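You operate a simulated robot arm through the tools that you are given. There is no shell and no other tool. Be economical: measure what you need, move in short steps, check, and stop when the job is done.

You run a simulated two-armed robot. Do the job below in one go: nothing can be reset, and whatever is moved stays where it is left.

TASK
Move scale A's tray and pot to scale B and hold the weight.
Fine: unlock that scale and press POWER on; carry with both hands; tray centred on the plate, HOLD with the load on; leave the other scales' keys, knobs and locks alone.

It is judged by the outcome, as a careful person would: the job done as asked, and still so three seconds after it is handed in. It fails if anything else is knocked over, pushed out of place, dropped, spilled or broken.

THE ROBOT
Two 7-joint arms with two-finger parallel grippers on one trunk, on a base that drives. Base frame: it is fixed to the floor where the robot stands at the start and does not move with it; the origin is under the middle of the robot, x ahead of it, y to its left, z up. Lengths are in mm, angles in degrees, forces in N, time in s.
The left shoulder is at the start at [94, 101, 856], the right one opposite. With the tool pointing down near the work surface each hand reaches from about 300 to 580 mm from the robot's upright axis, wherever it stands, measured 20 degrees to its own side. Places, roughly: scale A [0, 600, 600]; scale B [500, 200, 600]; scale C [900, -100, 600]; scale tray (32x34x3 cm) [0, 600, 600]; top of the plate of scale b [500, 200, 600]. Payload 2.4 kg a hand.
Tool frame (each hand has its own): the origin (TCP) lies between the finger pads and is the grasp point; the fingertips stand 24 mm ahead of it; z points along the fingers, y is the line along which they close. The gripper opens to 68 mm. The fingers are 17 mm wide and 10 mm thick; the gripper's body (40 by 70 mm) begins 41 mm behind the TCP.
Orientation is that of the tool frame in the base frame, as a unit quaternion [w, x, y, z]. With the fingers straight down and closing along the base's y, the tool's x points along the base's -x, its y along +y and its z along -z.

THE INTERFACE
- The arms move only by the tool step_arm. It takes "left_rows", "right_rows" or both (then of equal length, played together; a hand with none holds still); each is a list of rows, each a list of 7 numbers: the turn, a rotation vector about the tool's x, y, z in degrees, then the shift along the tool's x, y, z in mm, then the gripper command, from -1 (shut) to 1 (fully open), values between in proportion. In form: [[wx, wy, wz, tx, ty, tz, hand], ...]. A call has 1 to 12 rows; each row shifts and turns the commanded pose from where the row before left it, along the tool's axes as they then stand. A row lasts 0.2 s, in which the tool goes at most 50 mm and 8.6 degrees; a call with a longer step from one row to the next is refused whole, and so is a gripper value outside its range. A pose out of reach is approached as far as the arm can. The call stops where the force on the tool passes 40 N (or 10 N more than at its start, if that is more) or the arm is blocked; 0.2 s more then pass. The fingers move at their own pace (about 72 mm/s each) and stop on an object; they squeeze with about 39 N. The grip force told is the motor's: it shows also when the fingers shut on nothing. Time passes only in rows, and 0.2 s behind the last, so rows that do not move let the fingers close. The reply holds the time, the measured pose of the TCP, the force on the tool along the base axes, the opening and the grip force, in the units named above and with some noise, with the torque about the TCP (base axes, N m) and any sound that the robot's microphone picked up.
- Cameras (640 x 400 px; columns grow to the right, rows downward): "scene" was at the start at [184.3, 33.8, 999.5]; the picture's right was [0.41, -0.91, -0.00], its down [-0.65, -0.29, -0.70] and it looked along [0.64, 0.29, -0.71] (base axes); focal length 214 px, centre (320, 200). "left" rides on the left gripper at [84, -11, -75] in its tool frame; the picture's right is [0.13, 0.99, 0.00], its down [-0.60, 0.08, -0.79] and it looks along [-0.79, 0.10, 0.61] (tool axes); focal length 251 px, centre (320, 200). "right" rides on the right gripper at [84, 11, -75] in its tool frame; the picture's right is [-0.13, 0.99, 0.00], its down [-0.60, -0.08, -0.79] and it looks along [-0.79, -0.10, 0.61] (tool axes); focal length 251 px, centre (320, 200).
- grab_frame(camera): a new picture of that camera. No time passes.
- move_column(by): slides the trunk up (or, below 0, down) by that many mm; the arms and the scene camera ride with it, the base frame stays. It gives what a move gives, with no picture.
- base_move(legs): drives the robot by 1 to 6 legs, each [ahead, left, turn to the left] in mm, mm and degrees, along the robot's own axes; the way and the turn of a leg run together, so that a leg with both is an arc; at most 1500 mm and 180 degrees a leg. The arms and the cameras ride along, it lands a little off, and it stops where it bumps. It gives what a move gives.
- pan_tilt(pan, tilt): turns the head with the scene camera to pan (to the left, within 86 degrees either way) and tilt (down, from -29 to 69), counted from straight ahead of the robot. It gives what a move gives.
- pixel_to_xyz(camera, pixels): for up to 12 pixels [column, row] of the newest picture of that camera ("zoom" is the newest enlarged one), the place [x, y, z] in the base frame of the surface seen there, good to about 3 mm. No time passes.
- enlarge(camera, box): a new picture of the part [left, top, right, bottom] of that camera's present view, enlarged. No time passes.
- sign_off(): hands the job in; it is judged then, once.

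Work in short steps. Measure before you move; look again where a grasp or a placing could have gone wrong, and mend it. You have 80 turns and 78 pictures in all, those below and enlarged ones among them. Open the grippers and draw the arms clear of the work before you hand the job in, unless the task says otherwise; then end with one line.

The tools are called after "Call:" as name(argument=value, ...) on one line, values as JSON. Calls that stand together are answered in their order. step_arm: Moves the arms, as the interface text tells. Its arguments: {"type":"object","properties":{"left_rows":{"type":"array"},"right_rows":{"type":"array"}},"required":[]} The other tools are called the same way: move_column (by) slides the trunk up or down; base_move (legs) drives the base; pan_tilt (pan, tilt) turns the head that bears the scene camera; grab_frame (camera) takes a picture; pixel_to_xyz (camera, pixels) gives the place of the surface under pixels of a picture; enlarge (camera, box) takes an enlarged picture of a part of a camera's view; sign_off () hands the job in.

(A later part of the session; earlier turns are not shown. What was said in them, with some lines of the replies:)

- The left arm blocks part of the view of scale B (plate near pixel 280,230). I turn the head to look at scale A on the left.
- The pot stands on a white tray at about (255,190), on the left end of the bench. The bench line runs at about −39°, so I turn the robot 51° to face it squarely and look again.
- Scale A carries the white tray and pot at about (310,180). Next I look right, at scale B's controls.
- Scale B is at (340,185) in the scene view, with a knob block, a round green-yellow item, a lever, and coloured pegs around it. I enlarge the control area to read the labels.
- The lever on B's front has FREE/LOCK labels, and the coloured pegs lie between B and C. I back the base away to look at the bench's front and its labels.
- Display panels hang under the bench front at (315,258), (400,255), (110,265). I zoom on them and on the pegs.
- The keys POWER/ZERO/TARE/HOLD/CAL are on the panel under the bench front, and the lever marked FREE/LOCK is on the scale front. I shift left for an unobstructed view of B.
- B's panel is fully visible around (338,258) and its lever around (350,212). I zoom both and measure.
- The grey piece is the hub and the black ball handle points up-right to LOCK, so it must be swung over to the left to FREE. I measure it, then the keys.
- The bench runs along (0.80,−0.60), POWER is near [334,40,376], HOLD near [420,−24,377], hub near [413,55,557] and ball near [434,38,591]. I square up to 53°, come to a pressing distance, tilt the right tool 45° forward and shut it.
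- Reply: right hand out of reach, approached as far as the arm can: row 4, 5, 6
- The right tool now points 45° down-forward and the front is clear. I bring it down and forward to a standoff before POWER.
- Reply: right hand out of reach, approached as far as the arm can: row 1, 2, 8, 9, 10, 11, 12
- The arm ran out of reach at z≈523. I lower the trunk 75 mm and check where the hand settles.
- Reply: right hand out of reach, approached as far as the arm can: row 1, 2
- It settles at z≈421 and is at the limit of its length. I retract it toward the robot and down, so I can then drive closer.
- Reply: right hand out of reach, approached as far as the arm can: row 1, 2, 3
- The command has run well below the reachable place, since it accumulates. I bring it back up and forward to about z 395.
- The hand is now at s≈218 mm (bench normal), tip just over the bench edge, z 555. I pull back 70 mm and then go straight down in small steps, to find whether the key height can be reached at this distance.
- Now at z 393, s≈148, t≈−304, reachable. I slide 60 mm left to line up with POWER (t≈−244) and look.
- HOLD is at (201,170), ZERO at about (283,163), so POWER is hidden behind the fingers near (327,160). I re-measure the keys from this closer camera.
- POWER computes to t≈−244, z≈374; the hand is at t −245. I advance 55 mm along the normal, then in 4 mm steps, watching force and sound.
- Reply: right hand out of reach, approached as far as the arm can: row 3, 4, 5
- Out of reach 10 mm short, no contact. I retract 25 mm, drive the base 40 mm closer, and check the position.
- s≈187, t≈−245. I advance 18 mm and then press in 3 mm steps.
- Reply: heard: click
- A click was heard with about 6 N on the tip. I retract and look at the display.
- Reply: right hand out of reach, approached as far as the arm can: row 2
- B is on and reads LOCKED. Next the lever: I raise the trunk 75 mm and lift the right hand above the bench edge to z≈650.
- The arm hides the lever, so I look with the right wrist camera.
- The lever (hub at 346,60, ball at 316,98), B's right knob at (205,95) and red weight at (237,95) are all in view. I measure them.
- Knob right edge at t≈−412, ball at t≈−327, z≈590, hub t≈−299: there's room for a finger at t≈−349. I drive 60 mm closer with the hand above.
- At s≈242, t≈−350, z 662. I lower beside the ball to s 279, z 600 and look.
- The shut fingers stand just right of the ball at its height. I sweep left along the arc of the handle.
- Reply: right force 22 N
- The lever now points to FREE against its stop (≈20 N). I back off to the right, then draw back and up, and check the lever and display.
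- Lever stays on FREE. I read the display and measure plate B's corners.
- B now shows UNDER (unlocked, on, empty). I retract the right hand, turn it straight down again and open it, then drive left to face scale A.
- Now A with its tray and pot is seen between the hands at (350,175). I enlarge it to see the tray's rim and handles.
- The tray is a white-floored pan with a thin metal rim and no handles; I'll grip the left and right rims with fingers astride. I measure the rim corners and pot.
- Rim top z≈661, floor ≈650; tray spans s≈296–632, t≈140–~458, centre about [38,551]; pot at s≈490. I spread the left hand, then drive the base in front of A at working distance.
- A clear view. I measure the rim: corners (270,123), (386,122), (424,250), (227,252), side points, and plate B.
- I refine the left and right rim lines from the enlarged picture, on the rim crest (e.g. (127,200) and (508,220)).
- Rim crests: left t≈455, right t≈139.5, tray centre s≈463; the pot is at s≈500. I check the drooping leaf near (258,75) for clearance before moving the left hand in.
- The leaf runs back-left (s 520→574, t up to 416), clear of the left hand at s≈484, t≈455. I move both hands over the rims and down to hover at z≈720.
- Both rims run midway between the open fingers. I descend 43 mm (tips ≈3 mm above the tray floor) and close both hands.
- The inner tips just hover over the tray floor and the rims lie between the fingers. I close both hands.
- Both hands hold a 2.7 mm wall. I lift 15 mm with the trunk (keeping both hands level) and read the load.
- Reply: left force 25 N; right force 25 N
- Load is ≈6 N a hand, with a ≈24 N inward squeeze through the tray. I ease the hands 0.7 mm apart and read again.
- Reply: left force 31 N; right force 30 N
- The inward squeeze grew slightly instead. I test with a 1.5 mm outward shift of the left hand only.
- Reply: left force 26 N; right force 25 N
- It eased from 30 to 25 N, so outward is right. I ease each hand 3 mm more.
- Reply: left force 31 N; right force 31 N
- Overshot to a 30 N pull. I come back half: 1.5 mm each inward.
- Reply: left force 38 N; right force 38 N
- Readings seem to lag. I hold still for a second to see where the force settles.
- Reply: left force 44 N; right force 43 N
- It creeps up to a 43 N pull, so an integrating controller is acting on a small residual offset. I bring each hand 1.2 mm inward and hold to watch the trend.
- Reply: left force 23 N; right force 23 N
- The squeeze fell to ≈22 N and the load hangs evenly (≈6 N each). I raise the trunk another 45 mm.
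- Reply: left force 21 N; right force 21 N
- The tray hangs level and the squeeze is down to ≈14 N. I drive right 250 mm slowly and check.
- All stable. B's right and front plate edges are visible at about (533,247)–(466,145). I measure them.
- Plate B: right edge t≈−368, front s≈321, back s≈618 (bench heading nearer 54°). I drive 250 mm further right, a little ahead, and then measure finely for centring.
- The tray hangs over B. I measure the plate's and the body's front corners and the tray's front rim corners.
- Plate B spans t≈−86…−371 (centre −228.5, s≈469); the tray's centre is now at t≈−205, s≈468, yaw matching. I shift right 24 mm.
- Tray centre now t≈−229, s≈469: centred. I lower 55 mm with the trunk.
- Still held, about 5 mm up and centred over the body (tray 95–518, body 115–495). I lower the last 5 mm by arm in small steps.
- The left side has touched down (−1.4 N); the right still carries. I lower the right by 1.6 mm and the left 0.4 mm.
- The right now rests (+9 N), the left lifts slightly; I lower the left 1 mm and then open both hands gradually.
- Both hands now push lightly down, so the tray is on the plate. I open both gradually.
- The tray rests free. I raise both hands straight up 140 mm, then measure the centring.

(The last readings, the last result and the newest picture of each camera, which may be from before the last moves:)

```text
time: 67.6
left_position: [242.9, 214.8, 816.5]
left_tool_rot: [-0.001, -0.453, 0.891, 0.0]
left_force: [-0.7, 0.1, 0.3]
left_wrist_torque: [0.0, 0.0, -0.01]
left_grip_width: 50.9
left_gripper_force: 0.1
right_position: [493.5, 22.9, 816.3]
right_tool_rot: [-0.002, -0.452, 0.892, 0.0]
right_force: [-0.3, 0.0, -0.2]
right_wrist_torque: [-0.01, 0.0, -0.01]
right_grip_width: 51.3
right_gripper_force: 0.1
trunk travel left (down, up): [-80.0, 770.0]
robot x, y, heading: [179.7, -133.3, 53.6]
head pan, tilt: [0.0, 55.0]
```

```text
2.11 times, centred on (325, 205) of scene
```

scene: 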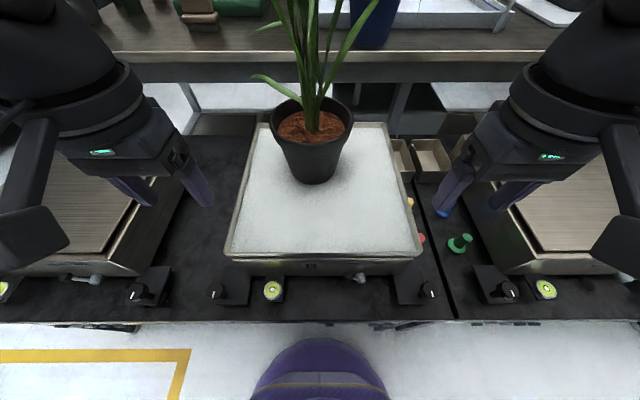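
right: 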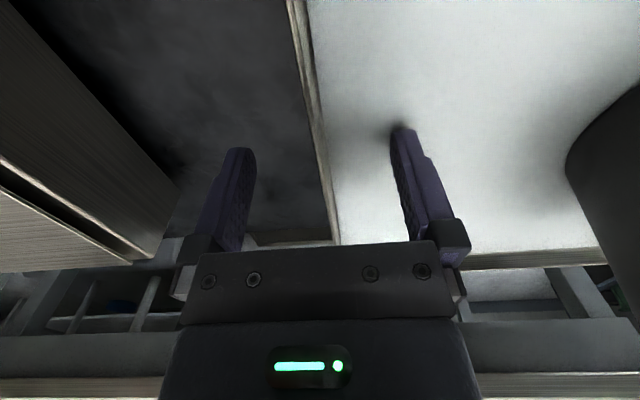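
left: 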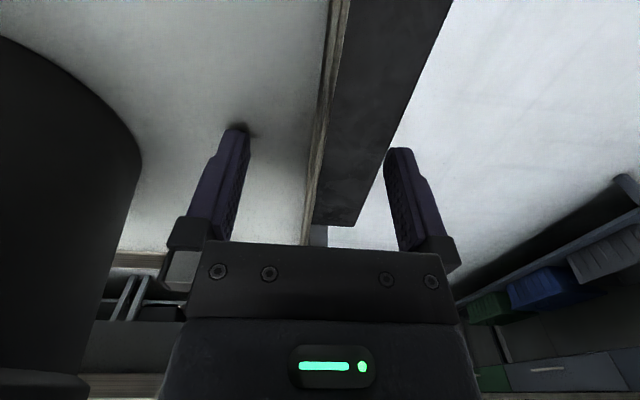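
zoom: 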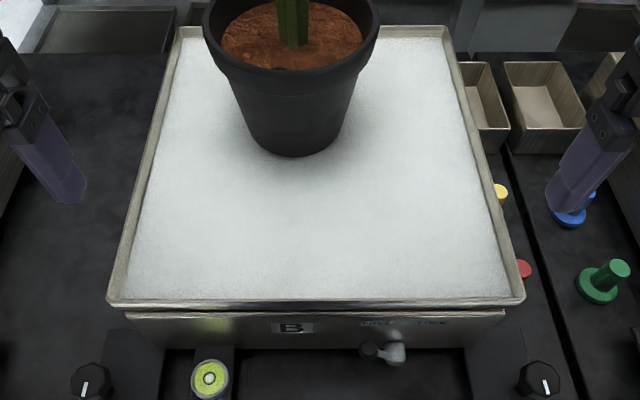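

The tray sits flat on B with the pot upright. I measure its rim to confirm centring (plate centre t −228.5, s 469).

Call:
pixel_to_xyz(camera="zoom", pixels=[[137, 200], [140, 200], [494, 200], [490, 200], [300, 301], [180, 302], [440, 301], [410, 32], [440, 31], [190, 32], [400, 30]])

```text
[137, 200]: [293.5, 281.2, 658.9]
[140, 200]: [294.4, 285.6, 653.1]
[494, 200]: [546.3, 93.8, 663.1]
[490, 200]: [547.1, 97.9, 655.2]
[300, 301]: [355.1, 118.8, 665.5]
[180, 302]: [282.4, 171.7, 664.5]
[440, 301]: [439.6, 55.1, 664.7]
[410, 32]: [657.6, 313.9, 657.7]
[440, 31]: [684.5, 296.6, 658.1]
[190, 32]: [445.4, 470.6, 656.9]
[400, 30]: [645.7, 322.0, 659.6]
```

Tray centre is t≈−229.5, s≈472 — centred within a few mm. I back the base off to the key-pressing stand for HOLD, then shut and tilt the right hand.

Call:
base_move(legs=[[-361, 23, 0]])

Call:
step_arm(right_rows=[[0, -8.2, 0, 0, 0, 0, -1], [0, -8.2, 0, 0, 0, 0, -1], [0, -8.2, 0, 0, 0, 0, -1], [0, -8.2, 0, 0, 0, 0, -1], [0, -8.2, 0, 0, 0, 0, -1]])

Call:
move_column(by=-80)

Call:
pan_tilt(pan=-10, tilt=40)

Call:
grab_frame(camera="scene")

```text
time: 69.9
left_position: [9.6, -61.5, 816.9]
left_tool_rot: [0.0, -0.456, 0.89, 0.0]
left_force: [-0.3, 0.5, -0.9]
left_wrist_torque: [-0.03, -0.03, -0.01]
left_grip_width: 51.1
left_gripper_force: 0.1
right_position: [262.4, -252.3, 815.3]
right_tool_rot: [-0.001, -0.456, 0.89, 0.0]
right_force: [0.5, -0.7, -0.6]
right_wrist_torque: [-0.02, 0.0, -0.02]
right_grip_width: 51.0
right_gripper_force: 0.1
trunk travel left (down, up): [-80.0, 770.0]
robot x, y, heading: [-50.8, -411.4, 54.2]
head pan, tilt: [0.0, 55.0]
```

```text
time: 71.1
left_position: [9.0, -61.4, 816.4]
left_tool_rot: [0.0, -0.455, 0.89, 0.0]
left_force: [0.2, -0.3, 0.3]
left_wrist_torque: [-0.01, -0.02, -0.02]
left_grip_width: 51.0
left_gripper_force: 0.1
right_position: [287.0, -215.0, 849.3]
right_tool_rot: [0.311, -0.427, 0.834, 0.16]
right_force: [0.5, -0.4, 0.3]
right_wrist_torque: [-0.02, -0.04, -0.02]
right_grip_width: 0.0
right_gripper_force: 23.8
right hand out of reach, approached as far as the arm can: row 3, 4, 5
trunk travel left (down, up): [-80.0, 770.0]
robot x, y, heading: [-48.4, -411.9, 54.0]
head pan, tilt: [0.0, 55.0]
```

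```text
time: 72.3
left_position: [9.6, -60.9, 735.6]
left_tool_rot: [-0.001, -0.456, 0.89, 0.0]
left_force: [-0.2, 0.1, 0.5]
left_wrist_torque: [-0.02, 0.0, 0.02]
left_grip_width: 50.8
left_gripper_force: 0.1
right_position: [299.3, -199.5, 745.5]
right_tool_rot: [0.273, -0.434, 0.847, 0.141]
right_force: [0.3, 0.1, -0.4]
right_wrist_torque: [-0.03, 0.0, 0.02]
right_grip_width: 0.0
right_gripper_force: 23.2
trunk travel left (down, up): [0.0, 850.0]
robot x, y, heading: [-52.1, -410.8, 54.0]
head pan, tilt: [0.0, 55.0]
```

```text
time: 73.1
left_position: [8.7, -61.2, 736.1]
left_tool_rot: [0.0, -0.456, 0.89, 0.0]
left_force: [0.5, -0.6, -0.5]
left_wrist_torque: [0.0, -0.02, -0.02]
left_grip_width: 51.2
left_gripper_force: 0.0
right_position: [299.1, -197.9, 745.5]
right_tool_rot: [0.273, -0.434, 0.847, 0.141]
right_force: [0.1, 0.7, -0.8]
right_wrist_torque: [0.01, -0.01, -0.02]
right_grip_width: 0.0
right_gripper_force: 23.3
trunk travel left (down, up): [0.0, 850.0]
robot x, y, heading: [-53.9, -411.1, 54.1]
head pan, tilt: [-10.0, 40.0]
```

```text
20 pictures are left
```

scene: 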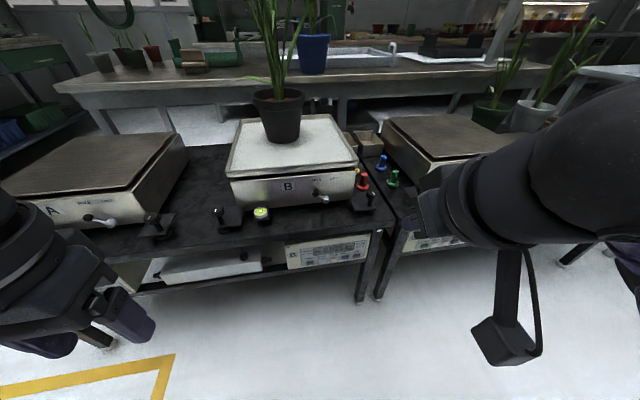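

I read B's display and re-measure HOLD from here.

Call:
enlarge(camera="scene", box=[280, 230, 375, 275])

```text
6.74 times, centred on (328, 252) of scene
```

zoom: 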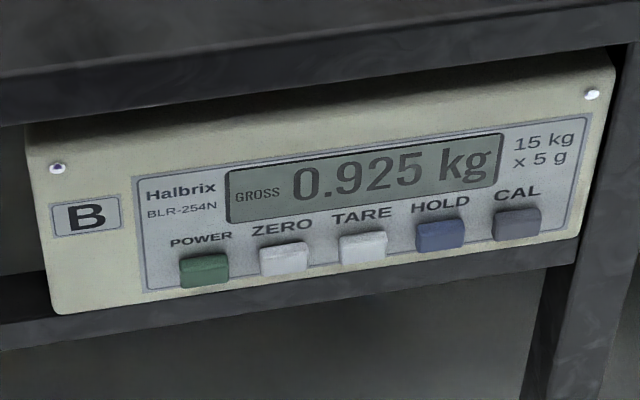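

B reads 0.925 kg gross. I bring the shut right fingers forward to s≈160 and down to HOLD's height.

Call:
step_arm(right_rows=[[0, 0, 0, -1.7, 0.9, 46.8, -1], [0, 0, 0, -1.7, 0.9, 46.8, -1], [0, 0, 0, -1.7, 0.9, 46.8, -1], [0, 0, 0, -1.7, 0.9, 46.8, -1], [0, 0, 0, -1.7, 0.9, 46.8, -1], [0, 0, 0, 25.2, 0, 34.9, -1], [0, 0, 0, 25.2, 0, 34.9, -1], [0, 0, 0, 25.2, 0, 34.9, -1], [0, 0, 0, 25.2, 0, 34.9, -1]])

Call:
grab_frame(camera="right")

```text
time: 75.1
left_position: [10.0, -61.2, 735.1]
left_tool_rot: [0.0, -0.456, 0.89, 0.0]
left_force: [0.1, -1.0, 0.8]
left_wrist_torque: [0.02, 0.02, 0.02]
left_grip_width: 51.2
left_gripper_force: 0.0
right_position: [380.5, -81.3, 388.8]
right_tool_rot: [0.274, -0.434, 0.847, 0.141]
right_force: [0.1, 0.7, 0.3]
right_wrist_torque: [-0.02, 0.0, 0.02]
right_grip_width: 0.0
right_gripper_force: 23.9
trunk travel left (down, up): [0.0, 850.0]
robot x, y, heading: [-47.2, -412.9, 53.9]
head pan, tilt: [-10.0, 40.0]
```

```text
18 pictures are left
```

right: 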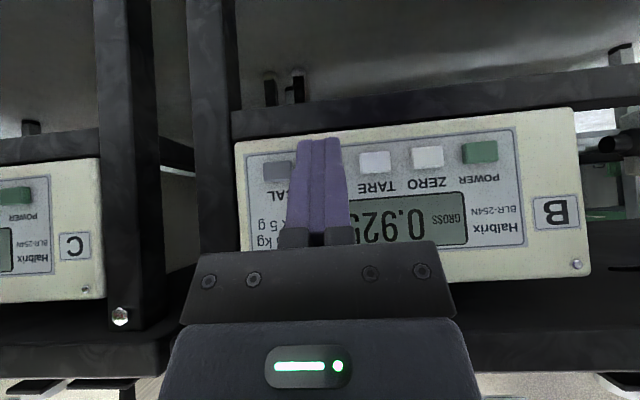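

CAL (278,172), TARE (375,161), ZERO and POWER flank the hidden HOLD. I measure them for alignment.

Call:
pixel_to_xyz(camera="right", pixels=[[375, 160], [428, 156], [481, 152], [278, 171], [375, 168]])

```text
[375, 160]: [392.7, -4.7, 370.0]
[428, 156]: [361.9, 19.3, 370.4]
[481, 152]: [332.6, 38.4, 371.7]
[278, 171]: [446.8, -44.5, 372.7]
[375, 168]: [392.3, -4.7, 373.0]
```

HOLD centre is about [420,−24.6,373]; the tip is aligned within 2 mm. I advance 42 mm and press in 3 mm steps.

Call:
step_arm(right_rows=[[0, 0, 0, -17, 0.8, 12.3, -1], [0, 0, 0, -17, 0.8, 12.3, -1], [0, 0, 0, -2.43, 0, 1.75, -1], [0, 0, 0, -2.43, 0, 1.75, -1], [0, 0, 0, -2.43, 0, 1.75, -1]])

```text
time: 76.3
left_position: [8.9, -61.0, 735.5]
left_tool_rot: [0.0, -0.455, 0.89, 0.0]
left_force: [1.0, -0.2, -0.3]
left_wrist_torque: [-0.02, -0.02, -0.02]
left_grip_width: 51.0
left_gripper_force: 0.0
right_position: [408.1, -37.0, 388.0]
right_tool_rot: [0.274, -0.434, 0.847, 0.141]
right_force: [-3.1, -2.3, 0.4]
right_wrist_torque: [-0.04, 0.03, 0.04]
right_grip_width: 0.2
right_gripper_force: 23.2
trunk travel left (down, up): [0.0, 850.0]
robot x, y, heading: [-51.1, -409.3, 54.0]
head pan, tilt: [-10.0, 40.0]
heard: click
```

A single click at about 4 N. I retract straight back and read the display.

Call:
step_arm(right_rows=[[0, 0, 0, 20, 0, -14.5, -1], [0, 0, 0, 20, 0, -14.5, -1]])

Call:
enlarge(camera="right", box=[220, 90, 600, 300])

Call:
enlarge(camera="scene", box=[280, 230, 375, 275])

```text
time: 76.9
left_position: [9.2, -61.9, 735.4]
left_tool_rot: [0.0, -0.456, 0.89, 0.0]
left_force: [0.0, 0.0, -0.2]
left_wrist_torque: [-0.01, 0.03, -0.01]
left_grip_width: 50.9
left_gripper_force: 0.2
right_position: [379.8, -75.2, 390.0]
right_tool_rot: [0.274, -0.433, 0.847, 0.141]
right_force: [0.7, -0.5, -0.6]
right_wrist_torque: [-0.01, 0.0, 0.04]
right_grip_width: 0.0
right_gripper_force: 23.6
trunk travel left (down, up): [0.0, 850.0]
robot x, y, heading: [-50.7, -408.7, 54.1]
head pan, tilt: [-10.0, 40.0]
```

```text
1.68 times, centred on (410, 195) of right
```

zoom: 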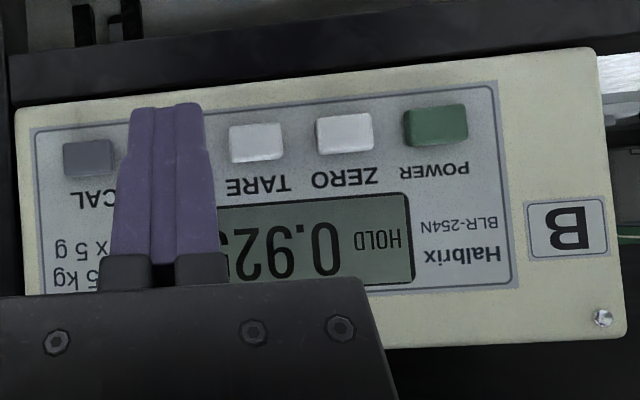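

```text
6.74 times, centred on (328, 252) of scene
```

zoom: 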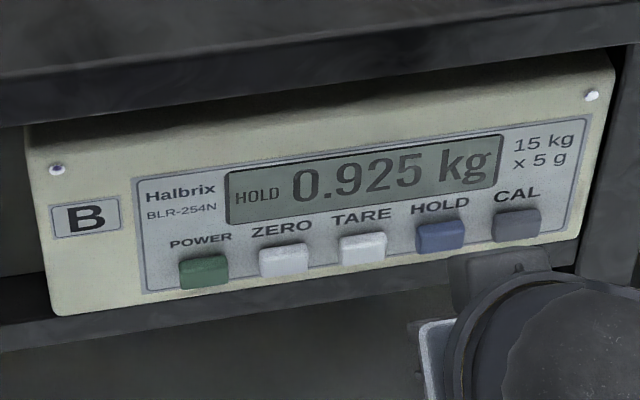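

Display shows HOLD 0.925 kg. I drive the base back so both arms are clear, open the grippers and take a last look.

Call:
base_move(legs=[[-250, 0, 0]])

Call:
step_arm(left_rows=[[0, 0, 0, 0, 0, 0, 1], [0, 0, 0, 0, 0, 0, 1], [0, 0, 0, 0, 0, 0, 1]], right_rows=[[0, 0, 0, 0, 0, 0, 1], [0, 0, 0, 0, 0, 0, 1], [0, 0, 0, 0, 0, 0, 1]])

Call:
grab_frame(camera="scene")

```text
time: 78.7
left_position: [-137.2, -265.2, 736.9]
left_tool_rot: [-0.001, -0.456, 0.89, 0.001]
left_force: [-0.8, -0.5, -0.2]
left_wrist_torque: [0.0, 0.0, 0.0]
left_grip_width: 51.0
left_gripper_force: 0.0
right_position: [232.9, -278.2, 389.5]
right_tool_rot: [0.273, -0.433, 0.847, 0.14]
right_force: [0.2, 0.2, -0.7]
right_wrist_torque: [-0.02, 0.0, -0.02]
right_grip_width: 0.0
right_gripper_force: 23.6
trunk travel left (down, up): [0.0, 850.0]
robot x, y, heading: [-196.0, -613.9, 54.0]
head pan, tilt: [-10.0, 40.0]
```

```text
time: 79.5
left_position: [-137.3, -265.1, 735.9]
left_tool_rot: [-0.001, -0.456, 0.89, 0.0]
left_force: [-0.4, 0.1, -0.1]
left_wrist_torque: [-0.01, -0.01, 0.02]
left_grip_width: 68.1
left_gripper_force: 0.0
right_position: [233.9, -278.9, 389.9]
right_tool_rot: [0.273, -0.433, 0.847, 0.141]
right_force: [-0.1, 0.3, -0.5]
right_wrist_torque: [0.01, -0.01, 0.04]
right_grip_width: 68.2
right_gripper_force: 0.1
trunk travel left (down, up): [0.0, 850.0]
robot x, y, heading: [-196.6, -613.3, 54.3]
head pan, tilt: [-10.0, 40.0]
```

```text
15 pictures are left
```

scene: 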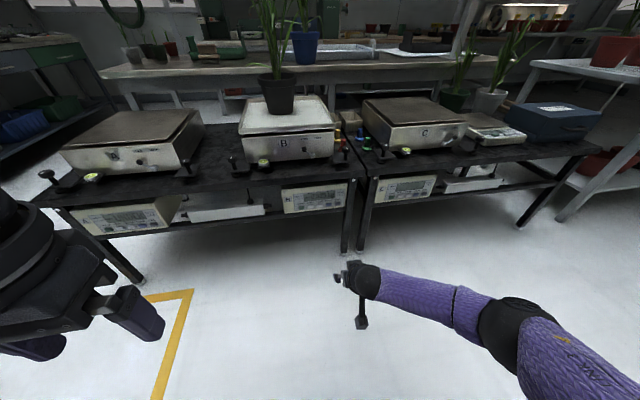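

The tray and pot stand on B, the weights, knobs and other scales are undisturbed, and the arms are clear. I hand in.

Call:
sign_off()

```text
The job is handed in.
```

Scale A's tray and pot are now on scale B, centred on the plate to within a few mm; B is unlocked and on, and its display shows HOLD 0.925 kg.
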